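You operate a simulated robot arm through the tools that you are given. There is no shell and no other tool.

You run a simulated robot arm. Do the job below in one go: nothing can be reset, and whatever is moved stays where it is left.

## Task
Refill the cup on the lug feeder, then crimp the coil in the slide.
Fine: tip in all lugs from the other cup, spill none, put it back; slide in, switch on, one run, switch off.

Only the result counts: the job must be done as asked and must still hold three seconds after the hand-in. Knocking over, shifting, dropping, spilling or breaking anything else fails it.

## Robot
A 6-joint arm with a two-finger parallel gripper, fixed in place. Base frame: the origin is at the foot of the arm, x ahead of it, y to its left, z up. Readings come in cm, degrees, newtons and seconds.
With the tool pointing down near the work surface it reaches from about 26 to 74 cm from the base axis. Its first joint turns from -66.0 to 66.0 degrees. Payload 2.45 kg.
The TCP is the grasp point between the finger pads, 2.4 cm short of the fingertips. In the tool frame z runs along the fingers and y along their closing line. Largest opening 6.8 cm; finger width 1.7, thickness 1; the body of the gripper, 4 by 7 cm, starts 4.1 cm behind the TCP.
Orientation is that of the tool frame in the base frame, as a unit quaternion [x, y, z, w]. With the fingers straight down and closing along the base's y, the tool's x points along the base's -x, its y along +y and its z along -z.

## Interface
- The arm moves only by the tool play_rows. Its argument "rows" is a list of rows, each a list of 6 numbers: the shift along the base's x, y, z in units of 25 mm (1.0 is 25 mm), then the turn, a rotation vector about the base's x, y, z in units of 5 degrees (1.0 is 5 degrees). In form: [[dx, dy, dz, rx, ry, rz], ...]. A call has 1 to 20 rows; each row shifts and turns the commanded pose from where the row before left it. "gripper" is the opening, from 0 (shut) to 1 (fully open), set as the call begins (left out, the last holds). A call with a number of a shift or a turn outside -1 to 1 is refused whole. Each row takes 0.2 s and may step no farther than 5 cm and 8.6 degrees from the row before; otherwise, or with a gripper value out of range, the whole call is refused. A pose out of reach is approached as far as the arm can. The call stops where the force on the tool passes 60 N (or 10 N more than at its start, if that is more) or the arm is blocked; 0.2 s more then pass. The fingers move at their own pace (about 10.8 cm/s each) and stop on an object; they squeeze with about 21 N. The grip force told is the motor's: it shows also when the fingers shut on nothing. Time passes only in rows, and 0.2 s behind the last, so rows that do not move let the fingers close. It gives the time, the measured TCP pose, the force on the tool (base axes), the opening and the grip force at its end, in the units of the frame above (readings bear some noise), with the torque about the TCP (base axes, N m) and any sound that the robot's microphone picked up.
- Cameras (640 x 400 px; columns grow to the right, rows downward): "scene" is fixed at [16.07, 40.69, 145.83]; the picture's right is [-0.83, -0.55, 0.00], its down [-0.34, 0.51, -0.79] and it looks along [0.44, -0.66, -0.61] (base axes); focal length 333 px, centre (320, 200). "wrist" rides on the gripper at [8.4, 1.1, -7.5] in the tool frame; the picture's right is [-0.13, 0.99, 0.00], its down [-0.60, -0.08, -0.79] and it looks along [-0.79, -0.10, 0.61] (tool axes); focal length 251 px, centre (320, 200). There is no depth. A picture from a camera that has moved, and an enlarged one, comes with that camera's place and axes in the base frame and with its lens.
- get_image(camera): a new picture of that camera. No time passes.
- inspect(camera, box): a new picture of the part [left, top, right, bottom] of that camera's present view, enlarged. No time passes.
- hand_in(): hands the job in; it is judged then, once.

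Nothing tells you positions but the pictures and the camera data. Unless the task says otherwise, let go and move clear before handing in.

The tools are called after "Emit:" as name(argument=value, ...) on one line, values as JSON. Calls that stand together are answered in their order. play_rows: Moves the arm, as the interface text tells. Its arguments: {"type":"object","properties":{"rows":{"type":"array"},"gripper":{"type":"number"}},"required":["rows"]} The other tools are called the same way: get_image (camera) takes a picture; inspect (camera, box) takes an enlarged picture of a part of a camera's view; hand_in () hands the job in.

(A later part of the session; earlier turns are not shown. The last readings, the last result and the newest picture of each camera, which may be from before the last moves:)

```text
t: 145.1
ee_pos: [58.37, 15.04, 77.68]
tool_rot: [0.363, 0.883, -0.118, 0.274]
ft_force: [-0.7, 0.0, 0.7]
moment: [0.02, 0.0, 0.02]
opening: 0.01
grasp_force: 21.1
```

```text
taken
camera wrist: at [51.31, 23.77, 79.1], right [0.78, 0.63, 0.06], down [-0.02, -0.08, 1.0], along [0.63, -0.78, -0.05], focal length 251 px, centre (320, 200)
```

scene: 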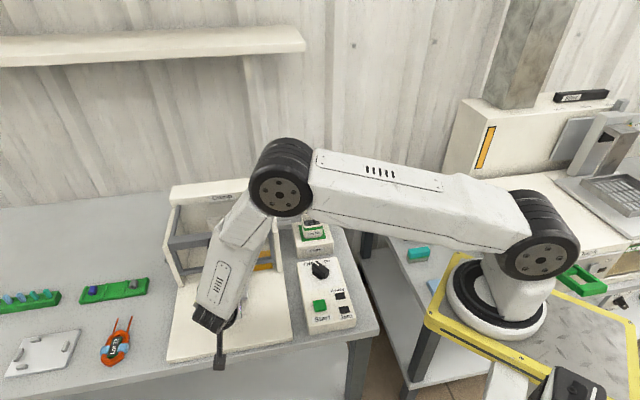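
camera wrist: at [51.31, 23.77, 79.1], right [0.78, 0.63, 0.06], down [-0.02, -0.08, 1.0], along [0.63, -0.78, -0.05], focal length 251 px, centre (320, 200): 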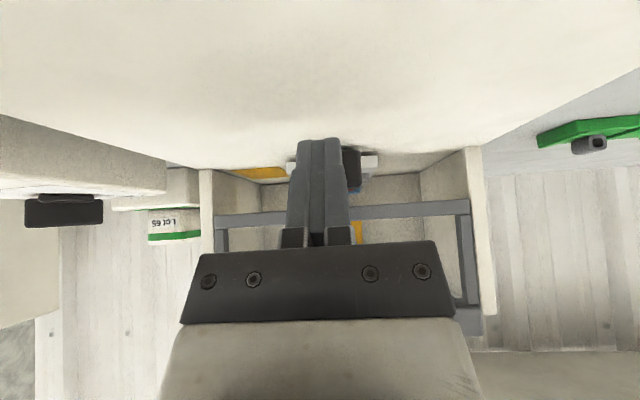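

The slide stays in place. I'll rise clear and look at the result and at the panel.

Emit:
play_rows(rows=[[-0.3, 0.3, 0.5, 0, 0, 0], [-0.3, 0.3, 0.9, 0, 0, 0], [-0.3, 0.3, 0.9, 0, 0, 0], [-0.3, 0.2, 0.9, 0, 0, 0], [-0.3, -0.3, 0.9, 0.7096, 0.7046, 0], [-0.2, -0.5, 0.9, 0.7096, 0.7046, 0], [-0.2, -0.6, 0.9, 0.7096, 0.7046, 0], [-0.1, -0.7, 0.5, 0.7096, 0.7046, 0], [-0.1, -0.8, 0, 0.7096, 0.7046, 0], [0, -0.8, 0, 0.7096, 0.7046, 0], [0, -0.8, 0, 0.7096, 0.7046, 0], [0, -0.8, 0, 0, 0, 0]])

Emit:
get_image(camera="scene")

Emit:
get_image(camera="wrist")

```text
t: 147.7
ee_pos: [53.33, 4.58, 93.5]
tool_rot: [0.379, 0.925, -0.001, -0.006]
ft_force: [0.5, -0.7, -0.3]
moment: [0.02, 0.01, 0.01]
opening: 0.0
grasp_force: 21.2
```

```text
taken
```

scene: 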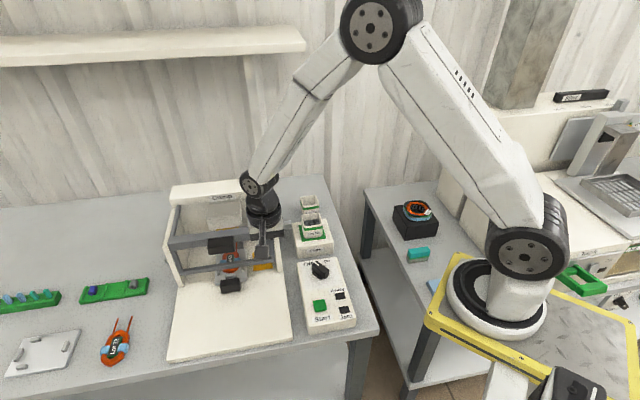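

```text
taken
camera wrist: at [48.18, 11.15, 101.02], right [0.79, 0.61, -0.01], down [0.38, -0.48, 0.79], along [0.48, -0.62, -0.61], focal length 251 px, centre (320, 200)
```

wrist: 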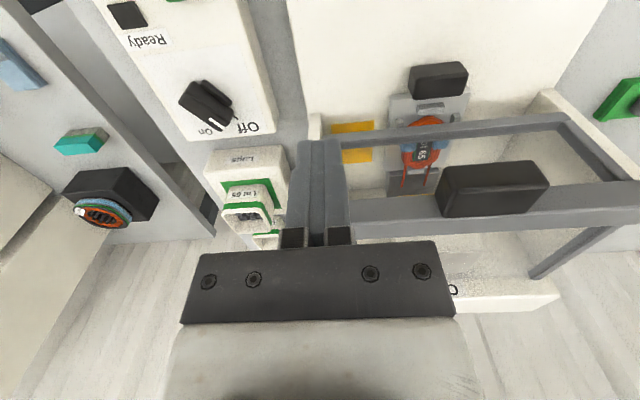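

The slide sits fully in under the guard with the coil's leads at the press. Next is the panel, so I'll move above the switch to measure the knob and its On position.

Emit:
play_rows(rows=[[-0.355, -0.6, 0.6, 0, 0, 0], [-0.355, -0.8, 0.4, 0, 0, 0], [-0.355, -0.8, 0.2, 0, 0, 0], [-0.355, -0.8, 0, 0, 0, 0], [-0.355, -0.8, 0, 0, 0, 0], [-0.355, -0.8, 0, 0, 0, 0], [0, 0, 0, 0, 0, 0]])

Emit:
get_image(camera="wrist")

Emit:
inspect(camera="wrist", box=[240, 0, 420, 130])

Emit:
inspect(camera="scene", box=[160, 180, 300, 300])

```text
t: 149.3
ee_pos: [48.01, -6.82, 96.53]
tool_rot: [0.381, 0.925, -0.001, -0.005]
ft_force: [-0.3, 0.5, -0.5]
moment: [0.03, -0.03, -0.02]
opening: 0.0
grasp_force: 21.5
```

```text
taken
camera wrist: at [42.78, -0.08, 104.11], right [0.79, 0.61, -0.01], down [0.38, -0.48, 0.79], along [0.48, -0.63, -0.61], focal length 251 px, centre (320, 200)
```

wrist: 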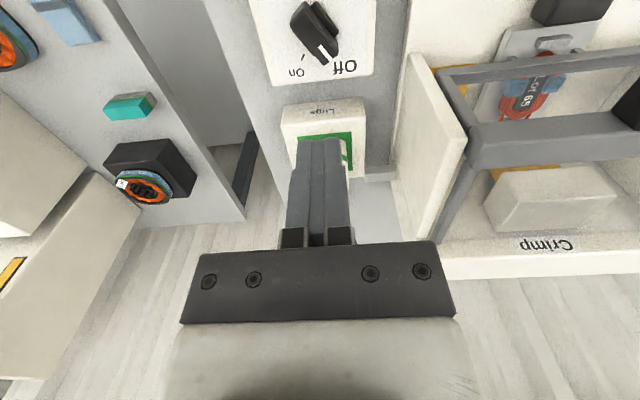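

```text
3.08 times, centred on (330, 65) of wrist
camera zoom: at [42.78, -0.08, 104.11], right [0.79, 0.61, -0.01], down [0.38, -0.48, 0.79], along [0.48, -0.63, -0.61], focal length 774 px, centre (289, 615)
```

zoom: 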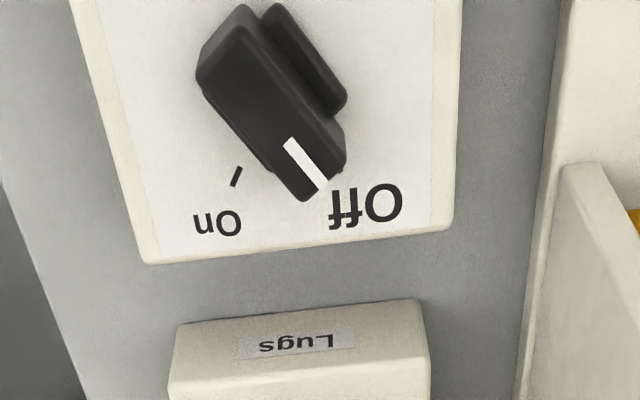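

```text
3.33 times, centred on (230, 240) of scene
camera zoom: at [16.07, 40.69, 145.83], right [-0.83, -0.55, 0.0], down [-0.34, 0.51, -0.79], along [0.44, -0.66, -0.61], focal length 1110 px, centre (620, 67)
```

zoom: 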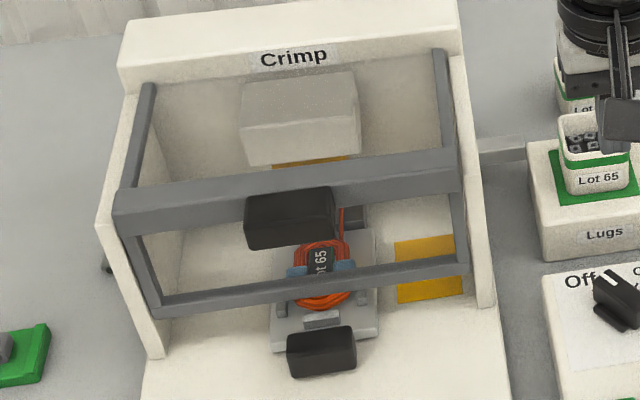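

The knob's bar is centred near (47.75,-7.4) with its top at z≈79, pointing at azimuth −10.5° (Off). The On mark is at about −78.5°, so this is a turn of about −68°. I'll open the gripper, align across the bar and descend partway.

Emit:
play_rows(rows=[[-0.1, -0.23, 0, 0, 0, 1], [0, 0, 0, 0, 0, 1], [0, 0, 0, 0, 0, 1], [0, 0, 0, 0, 0, 1], [0, 0, 0, 0, 0, 1], [0, 0, 0, 0, 0, 1], [0, 0, 0, 0, 0, 0.86], [0, 0, -0.9, 0, 0, 0], [0, 0, -0.9, 0, 0, 0], [0, 0, -0.9, 0, 0, 0], [0, 0, -0.5, 0, 0, 0]], gripper=1)

Emit:
get_image(camera="wrist")

Emit:
inspect(camera="scene", box=[280, 200, 370, 340])

```text
t: 151.7
ee_pos: [47.79, -7.36, 88.37]
tool_rot: [0.09, 0.996, -0.003, -0.004]
ft_force: [-0.9, -0.2, -0.7]
moment: [0.02, 0.01, -0.01]
opening: 6.82
grasp_force: 0.0
```

```text
taken
camera wrist: at [39.68, -4.92, 95.99], right [0.31, 0.95, -0.01], down [0.59, -0.18, 0.79], along [0.75, -0.25, -0.61], focal length 251 px, centre (320, 200)
```

wrist: 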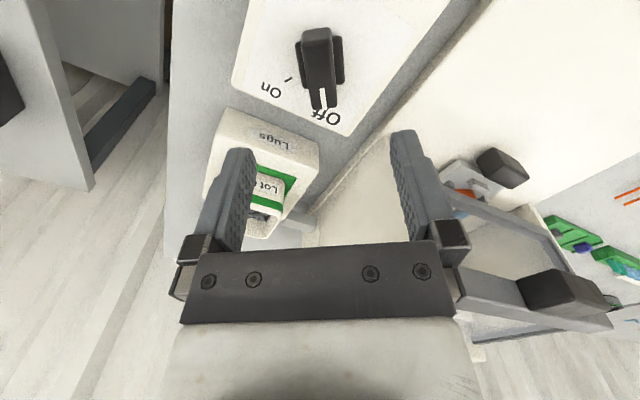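

```text
2.86 times, centred on (325, 270) of scene
camera zoom: at [16.07, 40.69, 145.83], right [-0.83, -0.55, 0.0], down [-0.34, 0.51, -0.79], along [0.44, -0.66, -0.61], focal length 952 px, centre (306, 0)
```

zoom: 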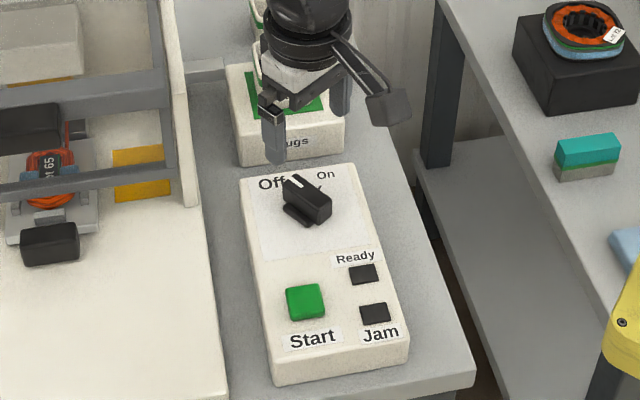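

Emit:
inspect(camera="wrist", box=[250, 0, 400, 140])

```text
2.86 times, centred on (325, 70) of wrist
camera zoom: at [39.68, -4.92, 95.99], right [0.31, 0.95, -0.01], down [0.59, -0.18, 0.79], along [0.75, -0.25, -0.61], focal length 718 px, centre (306, 571)
```

zoom: 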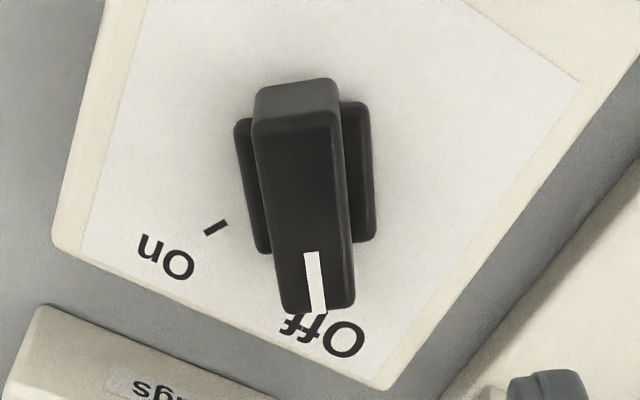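

The fingers are square to the bar (azimuth −10.3°), with the knob's pivot at about (47.55,-7.52). I'll descend and close on the knob bar.

Emit:
play_rows(rows=[[-0.096, -0.064, -0.8, 0, 0, 0], [0, 0, -0.8, 0, 0, 0], [0, 0, -0.8, 0, 0, 0], [0, 0, -0.6, 0, 0, 0], [0, 0, -0.4, 0, 0, 0], [0, 0, 0, 0, 0, 0]])

Emit:
get_image(camera="wrist")

Emit:
inspect(camera="scene", box=[290, 230, 350, 300])

```text
t: 153.1
ee_pos: [47.34, -7.69, 79.9]
tool_rot: [0.091, 0.996, -0.002, -0.003]
ft_force: [0.1, 0.1, -0.3]
moment: [0.0, -0.01, 0.0]
opening: 6.81
grasp_force: 0.0
```

```text
taken
camera wrist: at [39.39, -5.1, 87.48], right [0.31, 0.95, -0.01], down [0.59, -0.18, 0.79], along [0.75, -0.24, -0.61], focal length 251 px, centre (320, 200)
```

wrist: 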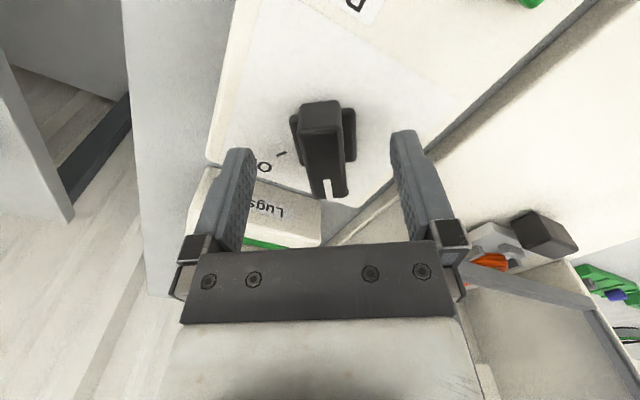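

```text
5.71 times, centred on (320, 265) of scene
camera zoom: at [16.07, 40.69, 145.83], right [-0.83, -0.55, 0.0], down [-0.34, 0.51, -0.79], along [0.44, -0.66, -0.61], focal length 1904 px, centre (320, -171)
```

zoom: 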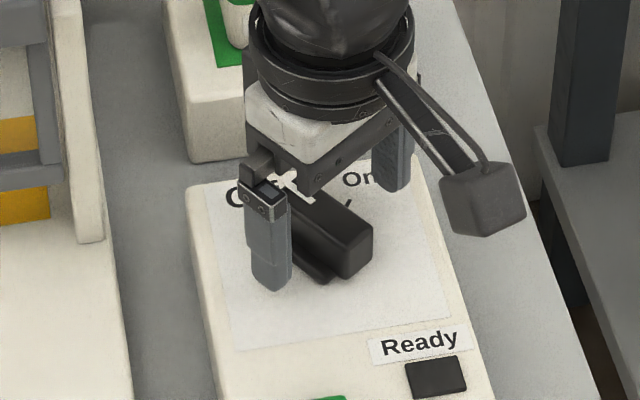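

The fingers straddle the bar with the tips above the panel. I'll close on it.

Emit:
play_rows(rows=[[0, 0, 0, 0, 0, 0], [0, 0, 0, 0, 0, 0], [0, 0, 0, 0, 0, 0], [0, 0, 0, 0, 0, 0], [0, 0, 0, 0, 0, 0]], gripper=0)

Emit:
get_image(camera="wrist")

```text
t: 154.3
ee_pos: [47.52, -7.38, 79.85]
tool_rot: [0.089, 0.996, -0.002, -0.004]
ft_force: [8.3, 39.9, -4.3]
moment: [0.89, -0.38, 0.15]
opening: 1.98
grasp_force: 37.6
```

```text
taken
camera wrist: at [39.41, -4.93, 87.48], right [0.3, 0.95, -0.01], down [0.59, -0.18, 0.79], along [0.75, -0.24, -0.61], focal length 251 px, centre (320, 200)
```

wrist: 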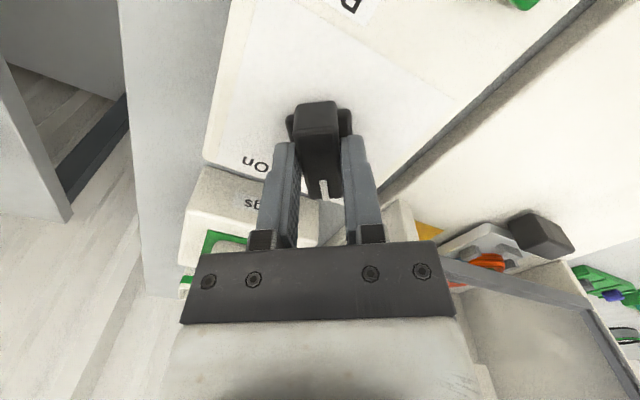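

The knob is gripped (2.0 cm) but with a 40 N side load, so my centre is slightly off. I'll shift to relieve it.

Emit:
play_rows(rows=[[0.008, 0.05, 0, 0, 0, 0], [0, 0, 0, 0, 0, 0]])

```text
t: 154.9
ee_pos: [47.44, -7.43, 79.78]
tool_rot: [0.091, 0.996, -0.002, -0.003]
ft_force: [3.5, 15.3, -8.9]
moment: [0.33, -0.75, 0.09]
opening: 1.98
grasp_force: 37.7
```

Emit:
play_rows(rows=[[0.004, 0.03, 0, 0, 0, 0], [0, 0, 0, 0, 0, 0]])

```text
t: 155.5
ee_pos: [47.36, -7.51, 79.93]
tool_rot: [0.091, 0.996, -0.002, -0.003]
ft_force: [-1.0, -9.4, -19.7]
moment: [-0.1, -0.89, -0.04]
opening: 1.98
grasp_force: 37.5
```

Emit:
play_rows(rows=[[0, -0.011, -0.03, 0, 0, 0], [0, 0, 0, 0, 0, 0]])

```text
t: 156.1
ee_pos: [47.37, -7.53, 79.9]
tool_rot: [0.091, 0.996, -0.002, -0.005]
ft_force: [-6.9, -13.1, -7.3]
moment: [-0.23, -0.7, -0.07]
opening: 1.98
grasp_force: 37.7
```

Emit:
play_rows(rows=[[-0.014, -0.024, -0.014, 0, 0, 0], [0, 0, 0, 0, 0, 0]])

```text
t: 156.7
ee_pos: [47.45, -7.53, 79.97]
tool_rot: [0.091, 0.996, -0.002, -0.005]
ft_force: [-5.3, -3.1, 11.2]
moment: [0.37, 1.08, -0.02]
opening: 1.97
grasp_force: 36.9
```

The load is relieved. I'll turn the switch in small steps towards On, watching the forces.

Emit:
play_rows(rows=[[0, 0, 0, 0, 0, -0.7], [0, 0, 0, 0, 0, -0.7], [0, 0, 0, 0, 0, -0.7], [0, 0, 0, 0, 0, 0]])

Emit:
get_image(camera="wrist")

```text
t: 157.7
ee_pos: [47.47, -7.36, 79.89]
tool_rot: [0.18, 0.984, -0.002, -0.003]
ft_force: [-5.4, 23.9, 27.5]
moment: [0.87, -0.01, 0.1]
opening: 2.0
grasp_force: 37.3
```

```text
taken
camera wrist: at [40.06, -3.41, 87.45], right [0.47, 0.88, -0.01], down [0.54, -0.29, 0.79], along [0.69, -0.38, -0.61], focal length 251 px, centre (320, 200)
```

wrist: 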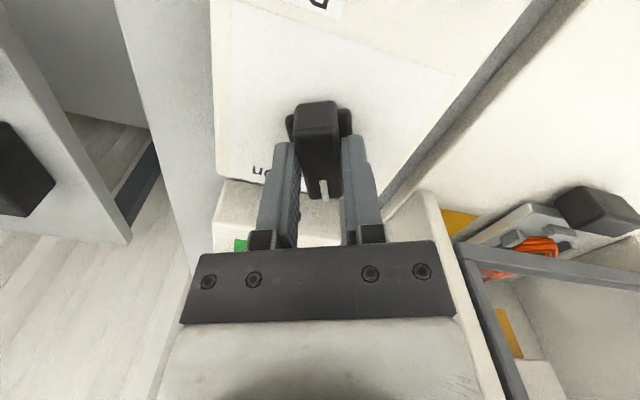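

Emit:
play_rows(rows=[[-0.006, 0.04, 0.025, 0, 0, 0], [0, 0, 0, 0, 0, 0]])

Emit:
play_rows(rows=[[0, 0, 0, 0, 0, -0.7], [0, 0, 0, 0, 0, -0.7], [0, 0, 0, 0, 0, -0.7], [0, 0, 0, 0, 0, 0]])

```text
t: 158.3
ee_pos: [47.36, -7.31, 79.95]
tool_rot: [0.181, 0.984, -0.002, -0.004]
ft_force: [3.6, 16.2, 12.1]
moment: [0.79, 0.56, 0.04]
opening: 1.99
grasp_force: 37.1
```

```text
t: 159.3
ee_pos: [47.48, -7.37, 79.82]
tool_rot: [0.271, 0.963, -0.001, -0.002]
ft_force: [19.3, 12.1, -26.8]
moment: [0.2, -0.53, 0.07]
opening: 1.99
grasp_force: 37.5
```

Emit:
play_rows(rows=[[0.03, 0.02, -0.03, 0, 0, 0], [0, 0, 0, 0, 0, -0.7], [0, 0, 0, 0, 0, -0.7], [0, 0, 0, 0, 0, 0]])

Emit:
get_image(camera="wrist")

```text
t: 160.3
ee_pos: [47.55, -7.38, 79.92]
tool_rot: [0.329, 0.944, -0.002, -0.003]
ft_force: [16.6, 29.0, -7.8]
moment: [0.37, -0.91, 0.16]
opening: 1.99
grasp_force: 37.5
```

```text
taken
camera wrist: at [41.68, -1.26, 87.47], right [0.72, 0.7, -0.01], down [0.43, -0.44, 0.79], along [0.55, -0.57, -0.61], focal length 251 px, centre (320, 200)
```

wrist: 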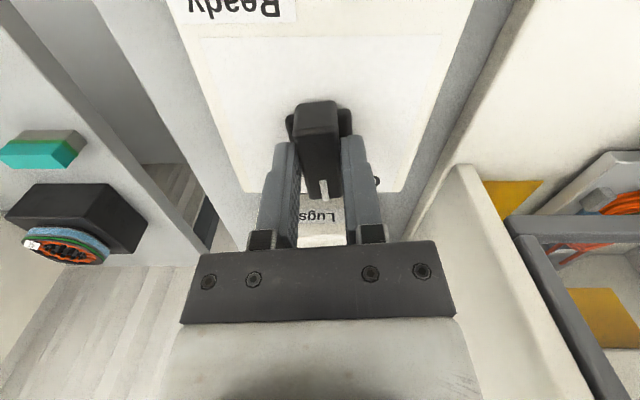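

The knob follows. I'll continue with relief corrections.

Emit:
play_rows(rows=[[0.025, 0.045, 0, 0, 0, 0], [0, 0, 0, 0, 0, -0.7], [0, 0, 0, 0, 0, -0.7], [0, 0, 0, 0, 0, 0]])

Emit:
play_rows(rows=[[0, 0, 0, 0, 0, 0]])

```text
t: 161.3
ee_pos: [47.53, -7.23, 79.91]
tool_rot: [0.386, 0.922, -0.001, -0.004]
ft_force: [9.5, 11.1, 4.3]
moment: [0.4, -0.26, 0.06]
opening: 1.96
grasp_force: 37.7
```

```text
t: 161.7
ee_pos: [47.53, -7.25, 79.86]
tool_rot: [0.386, 0.923, -0.002, -0.005]
ft_force: [10.2, 8.8, 5.0]
moment: [0.81, 0.06, 0.06]
opening: 2.0
grasp_force: 37.9
```

Emit:
play_rows(rows=[[0.015, 0.015, 0, 0, 0, -0.7], [0, 0, 0, 0, 0, -0.7], [0, 0, 0, 0, 0, -0.7], [0, 0, 0, 0, 0, 0]])

Emit:
get_image(camera="wrist")

```text
t: 162.7
ee_pos: [47.65, -7.19, 79.91]
tool_rot: [0.47, 0.883, 0.0, -0.004]
ft_force: [0.0, -6.9, 17.2]
moment: [0.02, -0.16, -0.03]
opening: 1.97
grasp_force: 37.1
```

```text
taken
camera wrist: at [43.91, 0.31, 87.48], right [0.89, 0.45, -0.01], down [0.28, -0.55, 0.79], along [0.35, -0.71, -0.61], focal length 251 px, centre (320, 200)
```

wrist: 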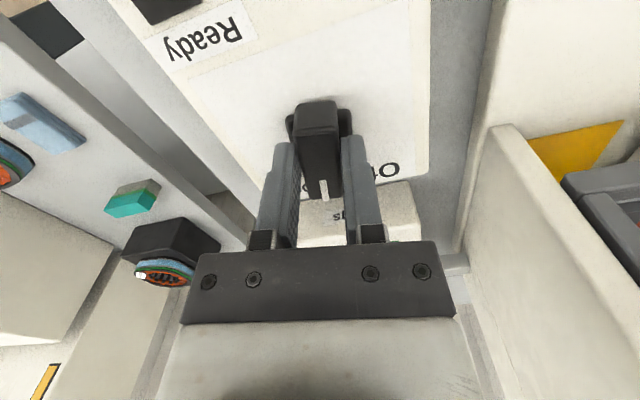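

Emit:
play_rows(rows=[[0, -0.01, 0.015, 0, 0, -0.7], [0, 0, 0, 0, 0, -0.7], [0, 0, 0, 0, 0, -0.7], [0, 0, 0, 0, 0, 0]])

Emit:
get_image(camera="scene")

```text
t: 163.7
ee_pos: [47.77, -7.17, 80.02]
tool_rot: [0.549, 0.836, 0.0, -0.004]
ft_force: [6.9, -7.6, 12.0]
moment: [0.44, -0.08, 0.0]
opening: 1.99
grasp_force: 37.6
```

```text
taken
```

scene: 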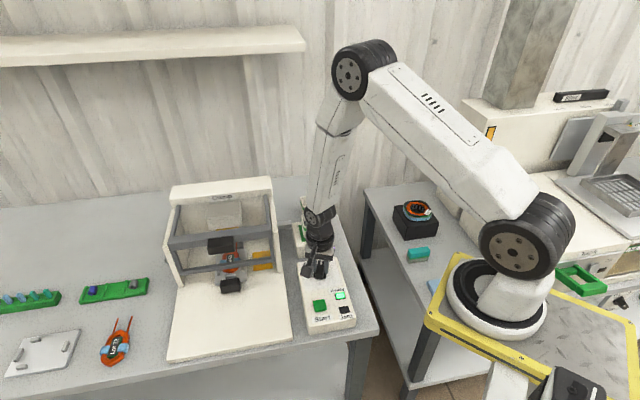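

The Ready lamp just lit, so the switch is on. I'll turn the last few degrees to the On tick.

Emit:
play_rows(rows=[[0.01, -0.01, 0.015, 0, 0, -0.6], [0, 0, 0, 0, 0, -0.6], [0, 0, 0, 0, 0, 0]])

Emit:
inspect(camera="scene", box=[280, 220, 370, 340])

Emit:
get_image(camera="wrist")

```text
t: 164.5
ee_pos: [47.72, -7.21, 79.86]
tool_rot: [0.591, 0.806, 0.0, -0.003]
ft_force: [17.9, -0.3, -21.2]
moment: [-0.65, -0.65, 0.09]
opening: 2.0
grasp_force: 37.1
```

```text
3.33 times, centred on (325, 280) of scene
camera zoom: at [16.14, 40.68, 145.83], right [-0.83, -0.55, 0.0], down [-0.34, 0.51, -0.79], along [0.44, -0.66, -0.61], focal length 1110 px, centre (303, -67)
```

zoom: 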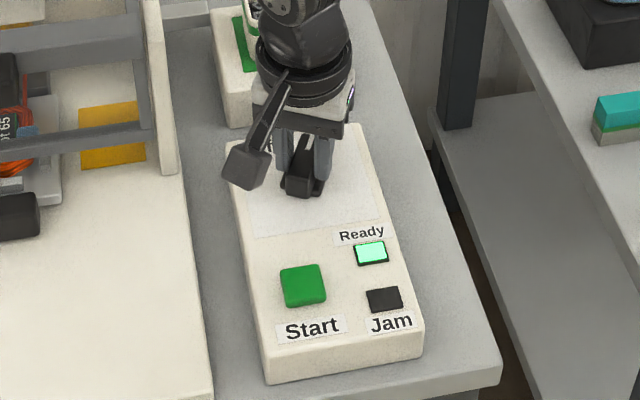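

```text
taken
camera wrist: at [46.28, 1.11, 87.46], right [0.98, 0.18, 0.0], down [0.11, -0.6, 0.79], along [0.14, -0.78, -0.61], focal length 251 px, centre (320, 200)
```

wrist: 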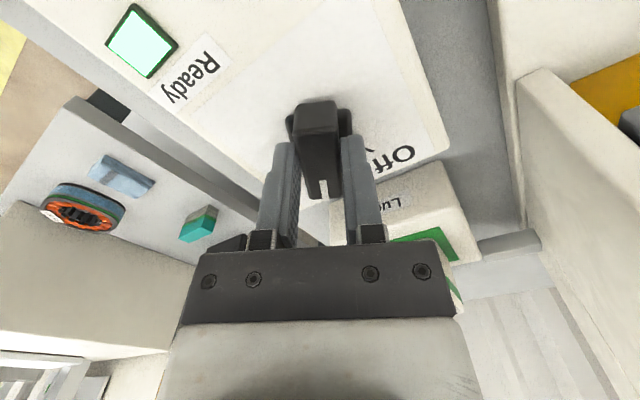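

Ready is lit and Jam is dark. I'll release the knob and rise.

Emit:
play_rows(rows=[[0, 0, 0, 0, 0, 0], [0, 0, 0, 0, 0, 0], [0, 0, 0, 0, 0, 0]], gripper=1)

Emit:
play_rows(rows=[[0, 0, 0.5, 0, 0, 0], [0, 0, 0.9, 0, 0, 0], [0, 0, 0.9, 0, 0, 0], [0, 0, 0.9, 0, 0, 0], [0, 0, 0.9, 0, 0, 0]])

Emit:
get_image(camera="wrist")

Emit:
inspect(camera="scene", box=[280, 220, 370, 340])

```text
t: 165.3
ee_pos: [47.69, -7.2, 80.02]
tool_rot: [0.591, 0.807, 0.001, -0.005]
ft_force: [0.5, -0.6, 0.0]
moment: [0.02, 0.02, 0.0]
opening: 6.82
grasp_force: 0.1
```

```text
t: 166.5
ee_pos: [47.57, -7.09, 90.11]
tool_rot: [0.59, 0.807, 0.0, -0.004]
ft_force: [0.2, -1.4, 1.2]
moment: [0.01, 0.0, 0.0]
opening: 6.79
grasp_force: 0.0
```

```text
taken
camera wrist: at [46.1, 1.17, 97.75], right [0.98, 0.18, -0.01], down [0.11, -0.6, 0.79], along [0.14, -0.78, -0.61], focal length 251 px, centre (320, 200)
```

wrist: 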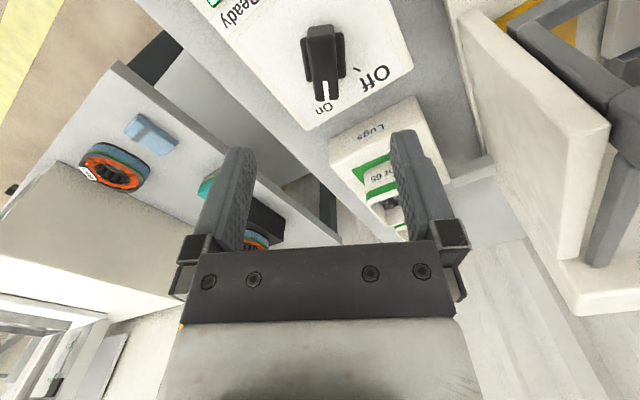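

```text
3.33 times, centred on (325, 280) of scene
camera zoom: at [16.07, 40.69, 145.83], right [-0.83, -0.55, 0.0], down [-0.34, 0.51, -0.79], along [0.44, -0.66, -0.61], focal length 1110 px, centre (303, -67)
```

zoom: 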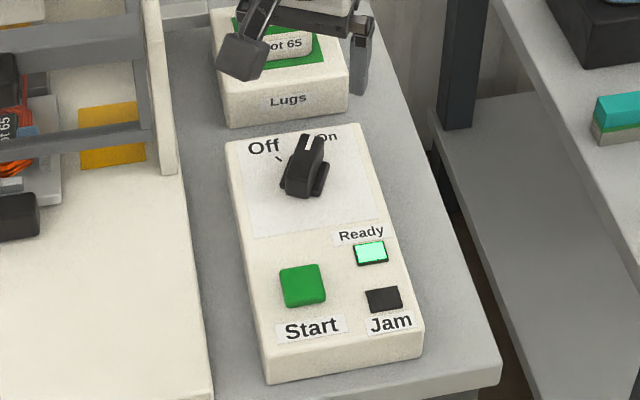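

The switch points at On with Ready lit. I'll close the gripper and move above the green Start button.

Emit:
play_rows(rows=[[-0.3, 0.5, 0.3, 0, 0, 0], [-0.5, 0.8, 0.1, 0, 0, 0.5], [-0.5, 0.8, 0, 0, 0, 1], [-0.5, 0.7, 0, 0, 0, 1], [-0.27, 0.44, 0, 0, 0, 1], [0, 0, 0, 0, 0, 1], [0, 0, 0, 0, 0, 1]], gripper=0)

Emit:
get_image(camera="wrist")

Emit:
inspect(camera="wrist", box=[230, 0, 410, 140])

```text
t: 168.1
ee_pos: [42.43, 0.79, 91.26]
tool_rot: [0.381, 0.924, -0.002, -0.004]
ft_force: [-0.4, 0.1, -0.5]
moment: [0.03, 0.0, -0.02]
opening: 0.0
grasp_force: 20.9
```

```text
taken
camera wrist: at [37.27, 7.48, 98.72], right [0.79, 0.61, -0.01], down [0.38, -0.48, 0.79], along [0.48, -0.63, -0.61], focal length 251 px, centre (320, 200)
```

wrist: 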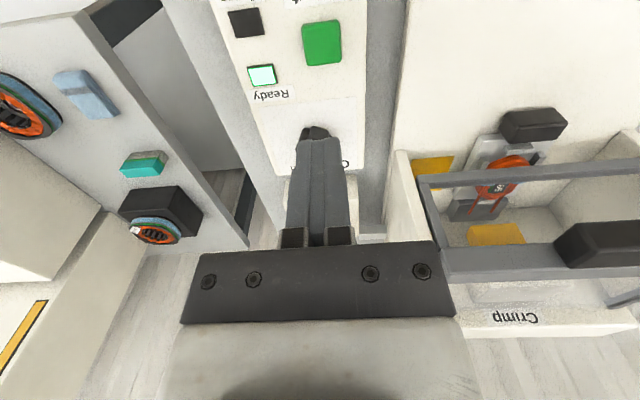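

```text
2.86 times, centred on (320, 70) of wrist
camera zoom: at [37.27, 7.48, 98.72], right [0.79, 0.61, -0.01], down [0.38, -0.48, 0.79], along [0.48, -0.63, -0.61], focal length 718 px, centre (320, 571)
```

zoom: 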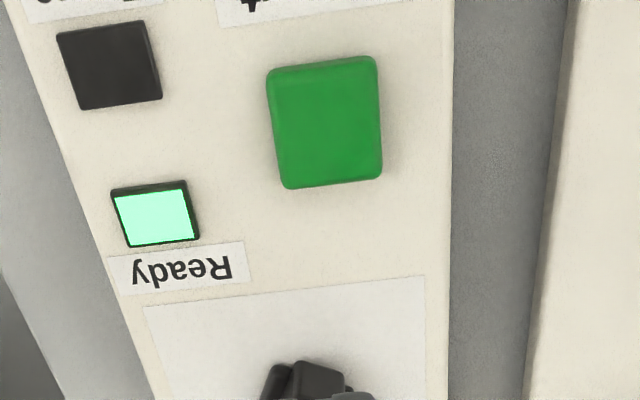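

The Start button is centred near (42.2,1.1,76.8). I'll descend to just above it.

Emit:
play_rows(rows=[[-0.08, 0.12, -0.9, 0, 0, 0], [0, 0, -0.9, 0, 0, 0], [0, 0, -0.9, 0, 0, 0], [0, 0, -0.9, 0, 0, 0], [0, 0, -0.6, 0, 0, 0], [0, 0, 0, 0, 0, 0]])

Emit:
get_image(camera="wrist")

Emit:
inspect(camera="scene", box=[280, 240, 370, 340])

```text
t: 169.5
ee_pos: [42.34, 1.21, 80.66]
tool_rot: [0.382, 0.924, -0.001, -0.004]
ft_force: [0.9, -0.5, 0.2]
moment: [0.01, -0.02, 0.02]
opening: 0.02
grasp_force: 21.2
```

```text
taken
camera wrist: at [37.05, 7.86, 88.38], right [0.79, 0.61, -0.01], down [0.38, -0.48, 0.79], along [0.48, -0.63, -0.61], focal length 251 px, centre (320, 200)
```

wrist: 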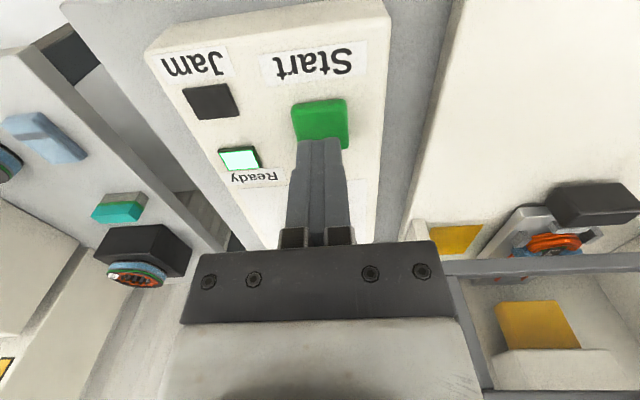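

```text
4.00 times, centred on (325, 290) of scene
camera zoom: at [16.07, 40.69, 145.83], right [-0.83, -0.55, 0.0], down [-0.34, 0.51, -0.79], along [0.44, -0.66, -0.61], focal length 1332 px, centre (300, -160)
```

zoom: 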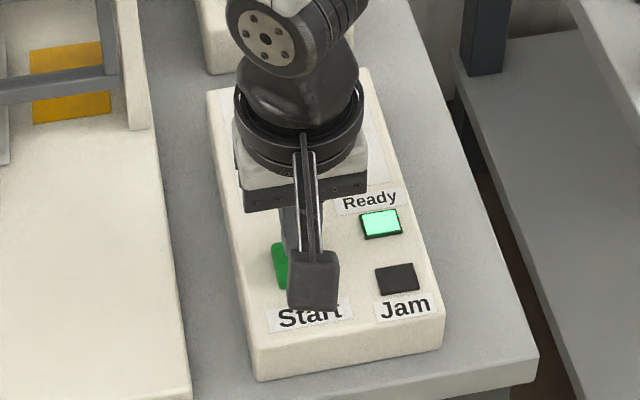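

Emit:
play_rows(rows=[[0, 0, -0.3, 0, 0, 0], [0, 0, 0, 0, 0, 0]])

Emit:
play_rows(rows=[[0, 0, -0.12, 0, 0, 0]])

Emit:
play_rows(rows=[[0, 0, -0.1, 0, 0, 0]])

```text
t: 170.1
ee_pos: [42.26, 1.2, 80.13]
tool_rot: [0.382, 0.924, -0.002, -0.004]
ft_force: [-0.1, -0.6, -0.4]
moment: [-0.02, 0.02, -0.02]
opening: 0.0
grasp_force: 20.5
```

```text
t: 170.5
ee_pos: [42.14, 1.16, 79.79]
tool_rot: [0.382, 0.924, -0.001, -0.005]
ft_force: [0.8, 0.4, 0.6]
moment: [0.02, 0.02, -0.04]
opening: 0.0
grasp_force: 21.1
```

```text
t: 170.9
ee_pos: [42.31, 1.39, 79.52]
tool_rot: [0.381, 0.925, 0.0, -0.004]
ft_force: [0.3, -0.2, 0.6]
moment: [0.02, -0.01, 0.03]
opening: 0.0
grasp_force: 21.3
```

Emit:
play_rows(rows=[[0, 0, -0.08, 0, 0, 0]])

Emit:
play_rows(rows=[[0, 0, -0.08, 0, 0, 0]])

```text
t: 171.3
ee_pos: [42.36, 1.21, 79.25]
tool_rot: [0.382, 0.924, -0.001, -0.004]
ft_force: [-0.6, -0.4, 0.8]
moment: [-0.04, -0.04, -0.03]
opening: 0.0
grasp_force: 21.4
```

```text
t: 171.7
ee_pos: [42.32, 1.3, 79.03]
tool_rot: [0.381, 0.924, 0.0, -0.004]
ft_force: [0.4, 2.4, 3.7]
moment: [0.02, -0.02, 0.01]
opening: 0.01
grasp_force: 21.4
heard: click
```

There was a click, so Start is pressed. I'll lift straight off and watch the run.

Emit:
play_rows(rows=[[0, 0, 0.5, 0, 0, 0], [0, 0, 0.9, 0, 0, 0]])

Emit:
inspect(camera="scene", box=[160, 180, 370, 340])

```text
t: 172.3
ee_pos: [42.41, 1.28, 82.59]
tool_rot: [0.382, 0.924, -0.001, -0.004]
ft_force: [0.1, 0.0, -1.2]
moment: [0.0, -0.02, -0.02]
opening: 0.0
grasp_force: 20.6
```

```text
2.50 times, centred on (265, 260) of scene
camera zoom: at [16.07, 40.69, 145.83], right [-0.83, -0.55, 0.0], down [-0.34, 0.51, -0.79], along [0.44, -0.66, -0.61], focal length 833 px, centre (458, 50)
```

zoom: 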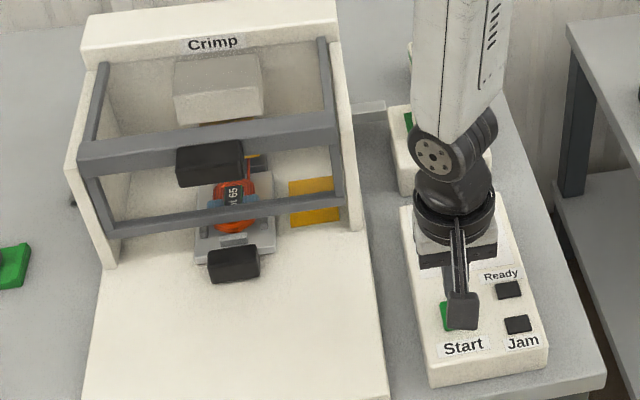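

Ready went dark, so the cycle is running. I'll wait and watch.

Emit:
play_rows(rows=[[0, 0, 0.6, 0, 0, 0], [0, 0, 0.6, 0, 0, 0], [0, 0, 0, 0, 0, 0], [0, 0, 0, 0, 0, 0]])

Emit:
inspect(camera="scene", box=[160, 180, 370, 340])

```text
t: 173.3
ee_pos: [42.09, 1.14, 85.58]
tool_rot: [0.382, 0.924, -0.002, -0.003]
ft_force: [0.3, -0.4, 0.2]
moment: [0.02, 0.0, 0.02]
opening: 0.0
grasp_force: 21.1
```

```text
2.50 times, centred on (265, 260) of scene
camera zoom: at [16.07, 40.69, 145.83], right [-0.83, -0.55, 0.0], down [-0.34, 0.51, -0.79], along [0.44, -0.66, -0.61], focal length 833 px, centre (458, 50)
```

zoom: 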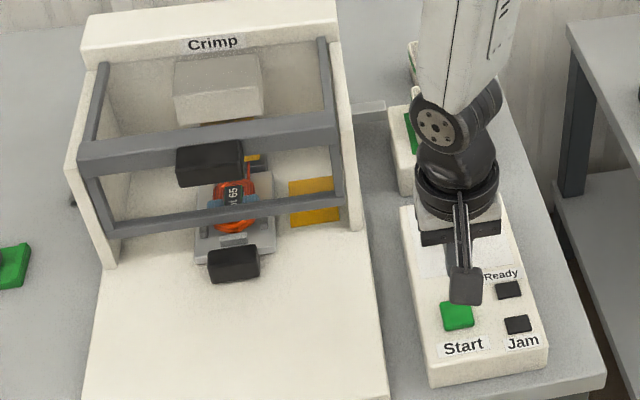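

Emit:
play_rows(rows=[[0, 0, 0, 0, 0, 0], [0, 0, 0, 0, 0, 0], [0, 0, 0, 0, 0, 0], [0, 0, 0, 0, 0, 0], [0, 0, 0, 0, 0, 0]])

Emit:
inspect(camera="scene", box=[160, 180, 370, 340])

```text
t: 174.5
ee_pos: [42.22, 1.13, 85.63]
tool_rot: [0.382, 0.924, -0.002, -0.004]
ft_force: [0.2, -1.3, 0.6]
moment: [-0.01, -0.02, 0.02]
opening: 0.02
grasp_force: 21.0
```

```text
2.50 times, centred on (265, 260) of scene
camera zoom: at [16.07, 40.69, 145.83], right [-0.83, -0.55, 0.0], down [-0.34, 0.51, -0.79], along [0.44, -0.66, -0.61], focal length 833 px, centre (458, 50)
```

zoom: 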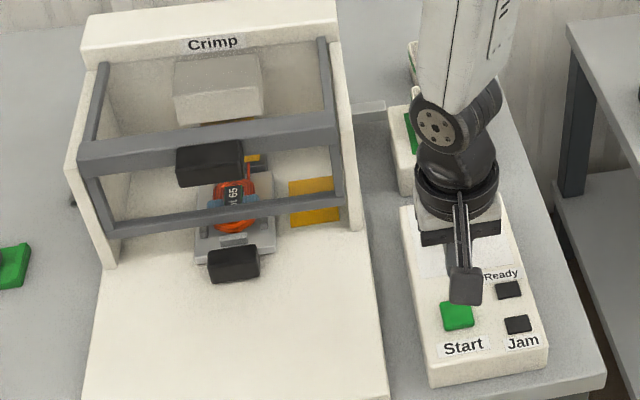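

Emit:
inspect(camera="scene", box=[200, 190, 280, 270])

Emit:
get_image(camera="wrist")

Emit:
play_rows(rows=[[0, 0, 0, 0, 0, 0], [0, 0, 0, 0, 0, 0], [0, 0, 0, 0, 0, 0], [0, 0, 0, 0, 0, 0], [0, 0, 0, 0, 0, 0], [0, 0, 0, 0, 0, 0], [0, 0, 0, 0, 0, 0]])

Emit:
inspect(camera="scene", box=[160, 180, 370, 340])

```text
5.00 times, centred on (240, 230) of scene
camera zoom: at [16.07, 40.69, 145.83], right [-0.83, -0.55, 0.0], down [-0.34, 0.51, -0.79], along [0.44, -0.66, -0.61], focal length 1666 px, centre (720, 50)
```

zoom: 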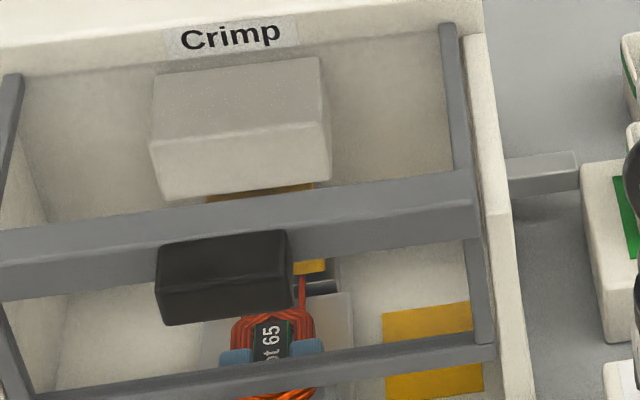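

```text
taken
camera wrist: at [37.1, 7.77, 93.21], right [0.79, 0.61, -0.01], down [0.38, -0.48, 0.79], along [0.48, -0.63, -0.61], focal length 251 px, centre (320, 200)
```

wrist: 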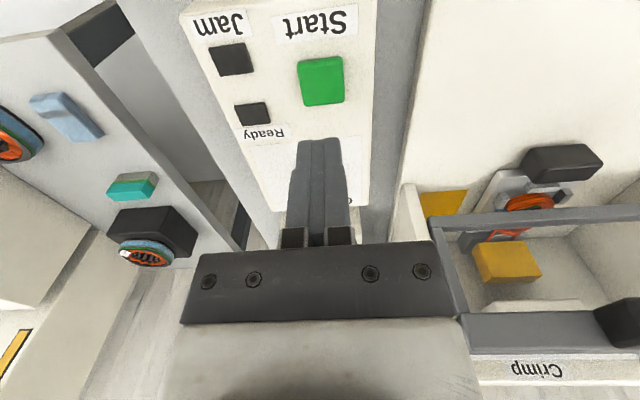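

```text
t: 176.1
ee_pos: [42.25, 1.1, 85.63]
tool_rot: [0.382, 0.924, -0.002, -0.004]
ft_force: [-0.1, -0.1, 0.7]
moment: [0.0, 0.0, -0.02]
opening: 0.0
grasp_force: 21.0
```

```text
2.50 times, centred on (265, 260) of scene
camera zoom: at [16.07, 40.69, 145.83], right [-0.83, -0.55, 0.0], down [-0.34, 0.51, -0.79], along [0.44, -0.66, -0.61], focal length 833 px, centre (458, 50)
```

zoom: 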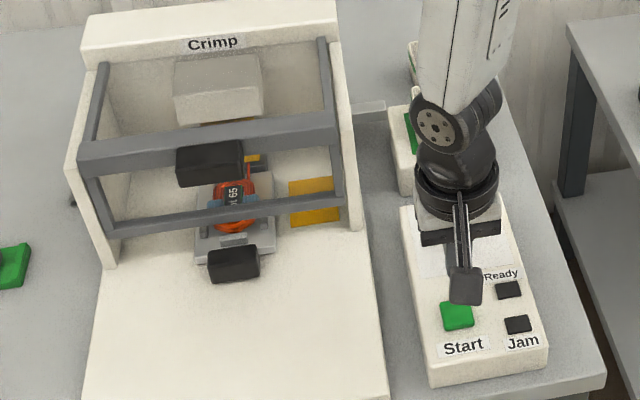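

The yellow press head is down on the leads and the cycle is still running. I'll keep waiting.

Emit:
play_rows(rows=[[0, 0, 0, 0, 0, 0], [0, 0, 0, 0, 0, 0], [0, 0, 0, 0, 0, 0], [0, 0, 0, 0, 0, 0], [0, 0, 0, 0, 0, 0], [0, 0, 0, 0, 0, 0], [0, 0, 0, 0, 0, 0], [0, 0, 0, 0, 0, 0], [0, 0, 0, 0, 0, 0], [0, 0, 0, 0, 0, 0]])

Emit:
inspect(camera="scene", box=[160, 180, 370, 340])

Emit:
get_image(camera="wrist")

```text
t: 178.3
ee_pos: [42.21, 1.09, 85.62]
tool_rot: [0.382, 0.924, -0.002, -0.004]
ft_force: [-0.8, -0.5, -1.0]
moment: [0.01, -0.03, -0.01]
opening: 0.0
grasp_force: 20.8
```

```text
2.50 times, centred on (265, 260) of scene
camera zoom: at [16.07, 40.69, 145.83], right [-0.83, -0.55, 0.0], down [-0.34, 0.51, -0.79], along [0.44, -0.66, -0.61], focal length 833 px, centre (458, 50)
```

zoom: 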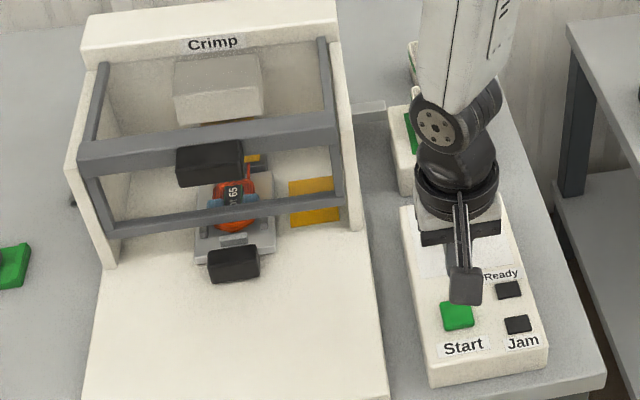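

```text
taken
camera wrist: at [37.1, 7.77, 93.21], right [0.79, 0.61, -0.01], down [0.38, -0.48, 0.79], along [0.48, -0.63, -0.61], focal length 251 px, centre (320, 200)
```

wrist: 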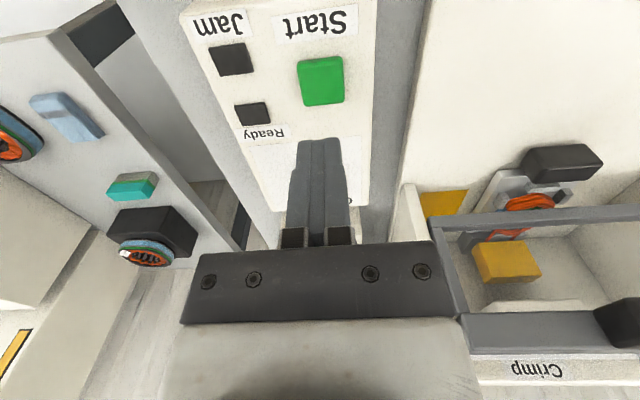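

Emit:
play_rows(rows=[[0, 0, 0, 0, 0, 0], [0, 0, 0, 0, 0, 0], [0, 0, 0, 0, 0, 0], [0, 0, 0, 0, 0, 0], [0, 0, 0, 0, 0, 0], [0, 0, 0, 0, 0, 0], [0, 0, 0, 0, 0, 0], [0, 0, 0, 0, 0, 0], [0, 0, 0, 0, 0, 0], [0, 0, 0, 0, 0, 0]])

Emit:
inspect(camera="scene", box=[200, 190, 280, 270])

Emit:
inspect(camera="scene", box=[290, 250, 370, 340])

```text
t: 180.5
ee_pos: [42.36, 1.04, 85.64]
tool_rot: [0.382, 0.924, -0.001, -0.004]
ft_force: [0.2, -0.1, 0.0]
moment: [0.01, 0.01, 0.01]
opening: 0.0
grasp_force: 21.4
```

```text
5.00 times, centred on (240, 230) of scene
camera zoom: at [16.07, 40.69, 145.83], right [-0.83, -0.55, 0.0], down [-0.34, 0.51, -0.79], along [0.44, -0.66, -0.61], focal length 1666 px, centre (720, 50)
```

zoom: 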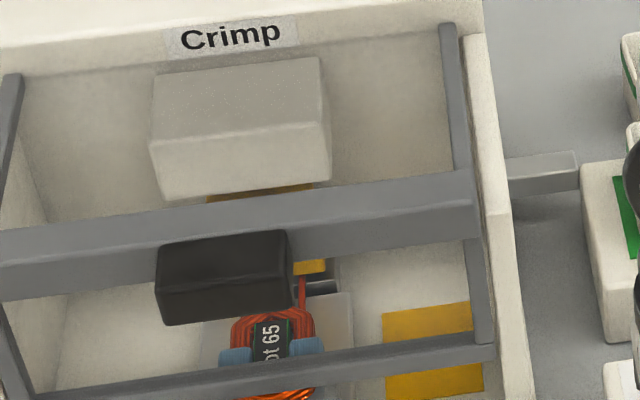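

```text
4.44 times, centred on (330, 295) of scene
camera zoom: at [16.07, 40.69, 145.83], right [-0.83, -0.55, 0.0], down [-0.34, 0.51, -0.79], along [0.44, -0.66, -0.61], focal length 1480 px, centre (276, -222)
```

zoom: 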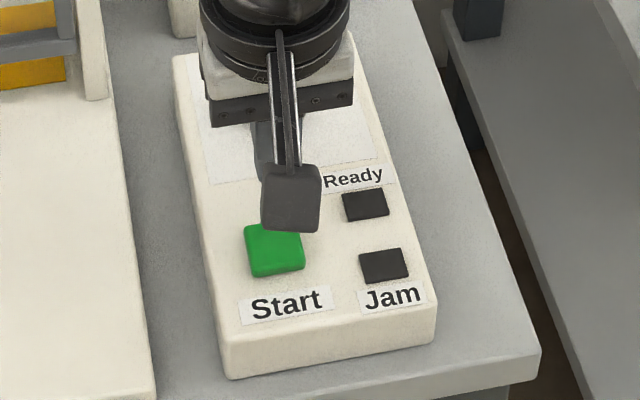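

Emit:
play_rows(rows=[[0, 0, 0, 0, 0, 0], [0, 0, 0, 0, 0, 0], [0, 0, 0, 0, 0, 0], [0, 0, 0, 0, 0, 0], [0, 0, 0, 0, 0, 0], [0, 0, 0, 0, 0, 0], [0, 0, 0, 0, 0, 0], [0, 0, 0, 0, 0, 0], [0, 0, 0, 0, 0, 0], [0, 0, 0, 0, 0, 0], [0, 0, 0, 0, 0, 0], [0, 0, 0, 0, 0, 0], [0, 0, 0, 0, 0, 0], [0, 0, 0, 0, 0, 0], [0, 0, 0, 0, 0, 0]])

Emit:
inspect(camera="scene", box=[160, 180, 370, 340])

Emit:
inspect(camera="wrist", box=[400, 120, 640, 390])

```text
t: 183.7
ee_pos: [42.33, 1.09, 85.61]
tool_rot: [0.382, 0.924, -0.001, -0.004]
ft_force: [0.0, 0.5, 0.6]
moment: [0.0, -0.03, 0.02]
opening: 0.01
grasp_force: 20.4
```

```text
2.50 times, centred on (265, 260) of scene
camera zoom: at [16.07, 40.69, 145.83], right [-0.83, -0.55, 0.0], down [-0.34, 0.51, -0.79], along [0.44, -0.66, -0.61], focal length 833 px, centre (458, 50)
```

zoom: 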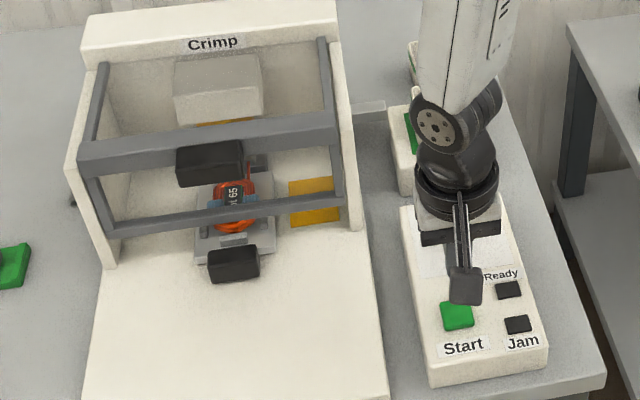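

```text
1.48 times, centred on (520, 255) of wrist
camera zoom: at [37.1, 7.77, 93.21], right [0.79, 0.61, -0.01], down [0.38, -0.48, 0.79], along [0.48, -0.63, -0.61], focal length 372 px, centre (24, 118)
```

zoom: 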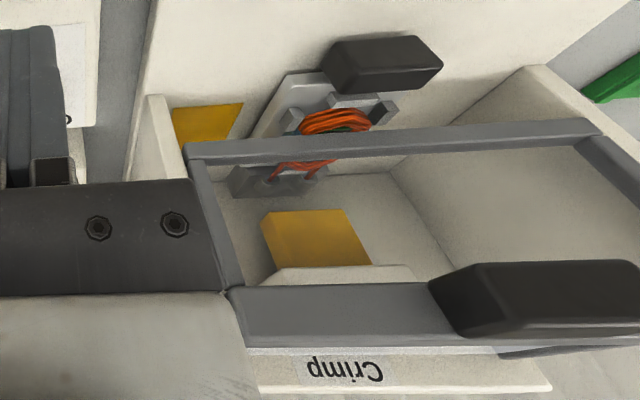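

The press head has lifted off the leads. I'll wait for the end of the cycle.

Emit:
play_rows(rows=[[0, 0, 0, 0, 0, 0], [0, 0, 0, 0, 0, 0], [0, 0, 0, 0, 0, 0], [0, 0, 0, 0, 0, 0], [0, 0, 0, 0, 0, 0], [0, 0, 0, 0, 0, 0], [0, 0, 0, 0, 0, 0], [0, 0, 0, 0, 0, 0]])

Emit:
inspect(camera="scene", box=[160, 180, 370, 340])

Emit:
inspect(camera="wrist", box=[400, 120, 640, 390])

```text
t: 185.5
ee_pos: [42.24, 1.03, 85.63]
tool_rot: [0.381, 0.924, -0.002, -0.004]
ft_force: [-0.4, 0.6, 0.8]
moment: [0.02, 0.03, -0.03]
opening: 0.0
grasp_force: 21.5
```

```text
2.50 times, centred on (265, 260) of scene
camera zoom: at [16.07, 40.69, 145.83], right [-0.83, -0.55, 0.0], down [-0.34, 0.51, -0.79], along [0.44, -0.66, -0.61], focal length 833 px, centre (458, 50)
```

zoom: 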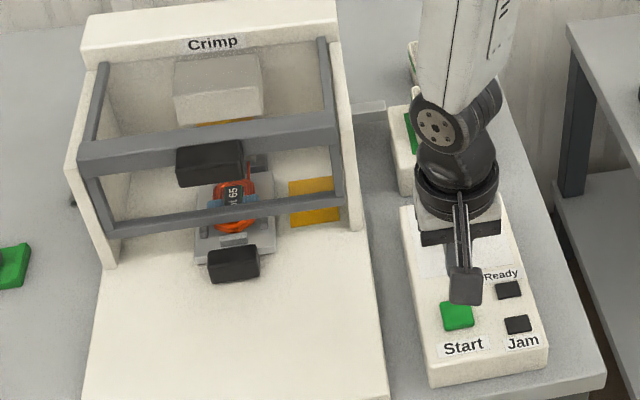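

```text
1.48 times, centred on (520, 255) of wrist
camera zoom: at [37.1, 7.77, 93.21], right [0.79, 0.61, -0.01], down [0.38, -0.48, 0.79], along [0.48, -0.63, -0.61], focal length 372 px, centre (24, 118)
```

zoom: 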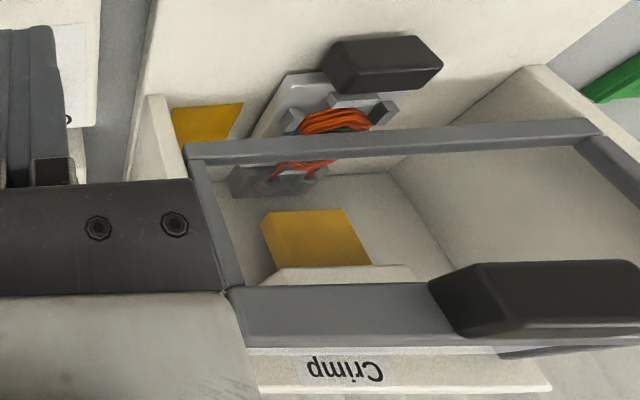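

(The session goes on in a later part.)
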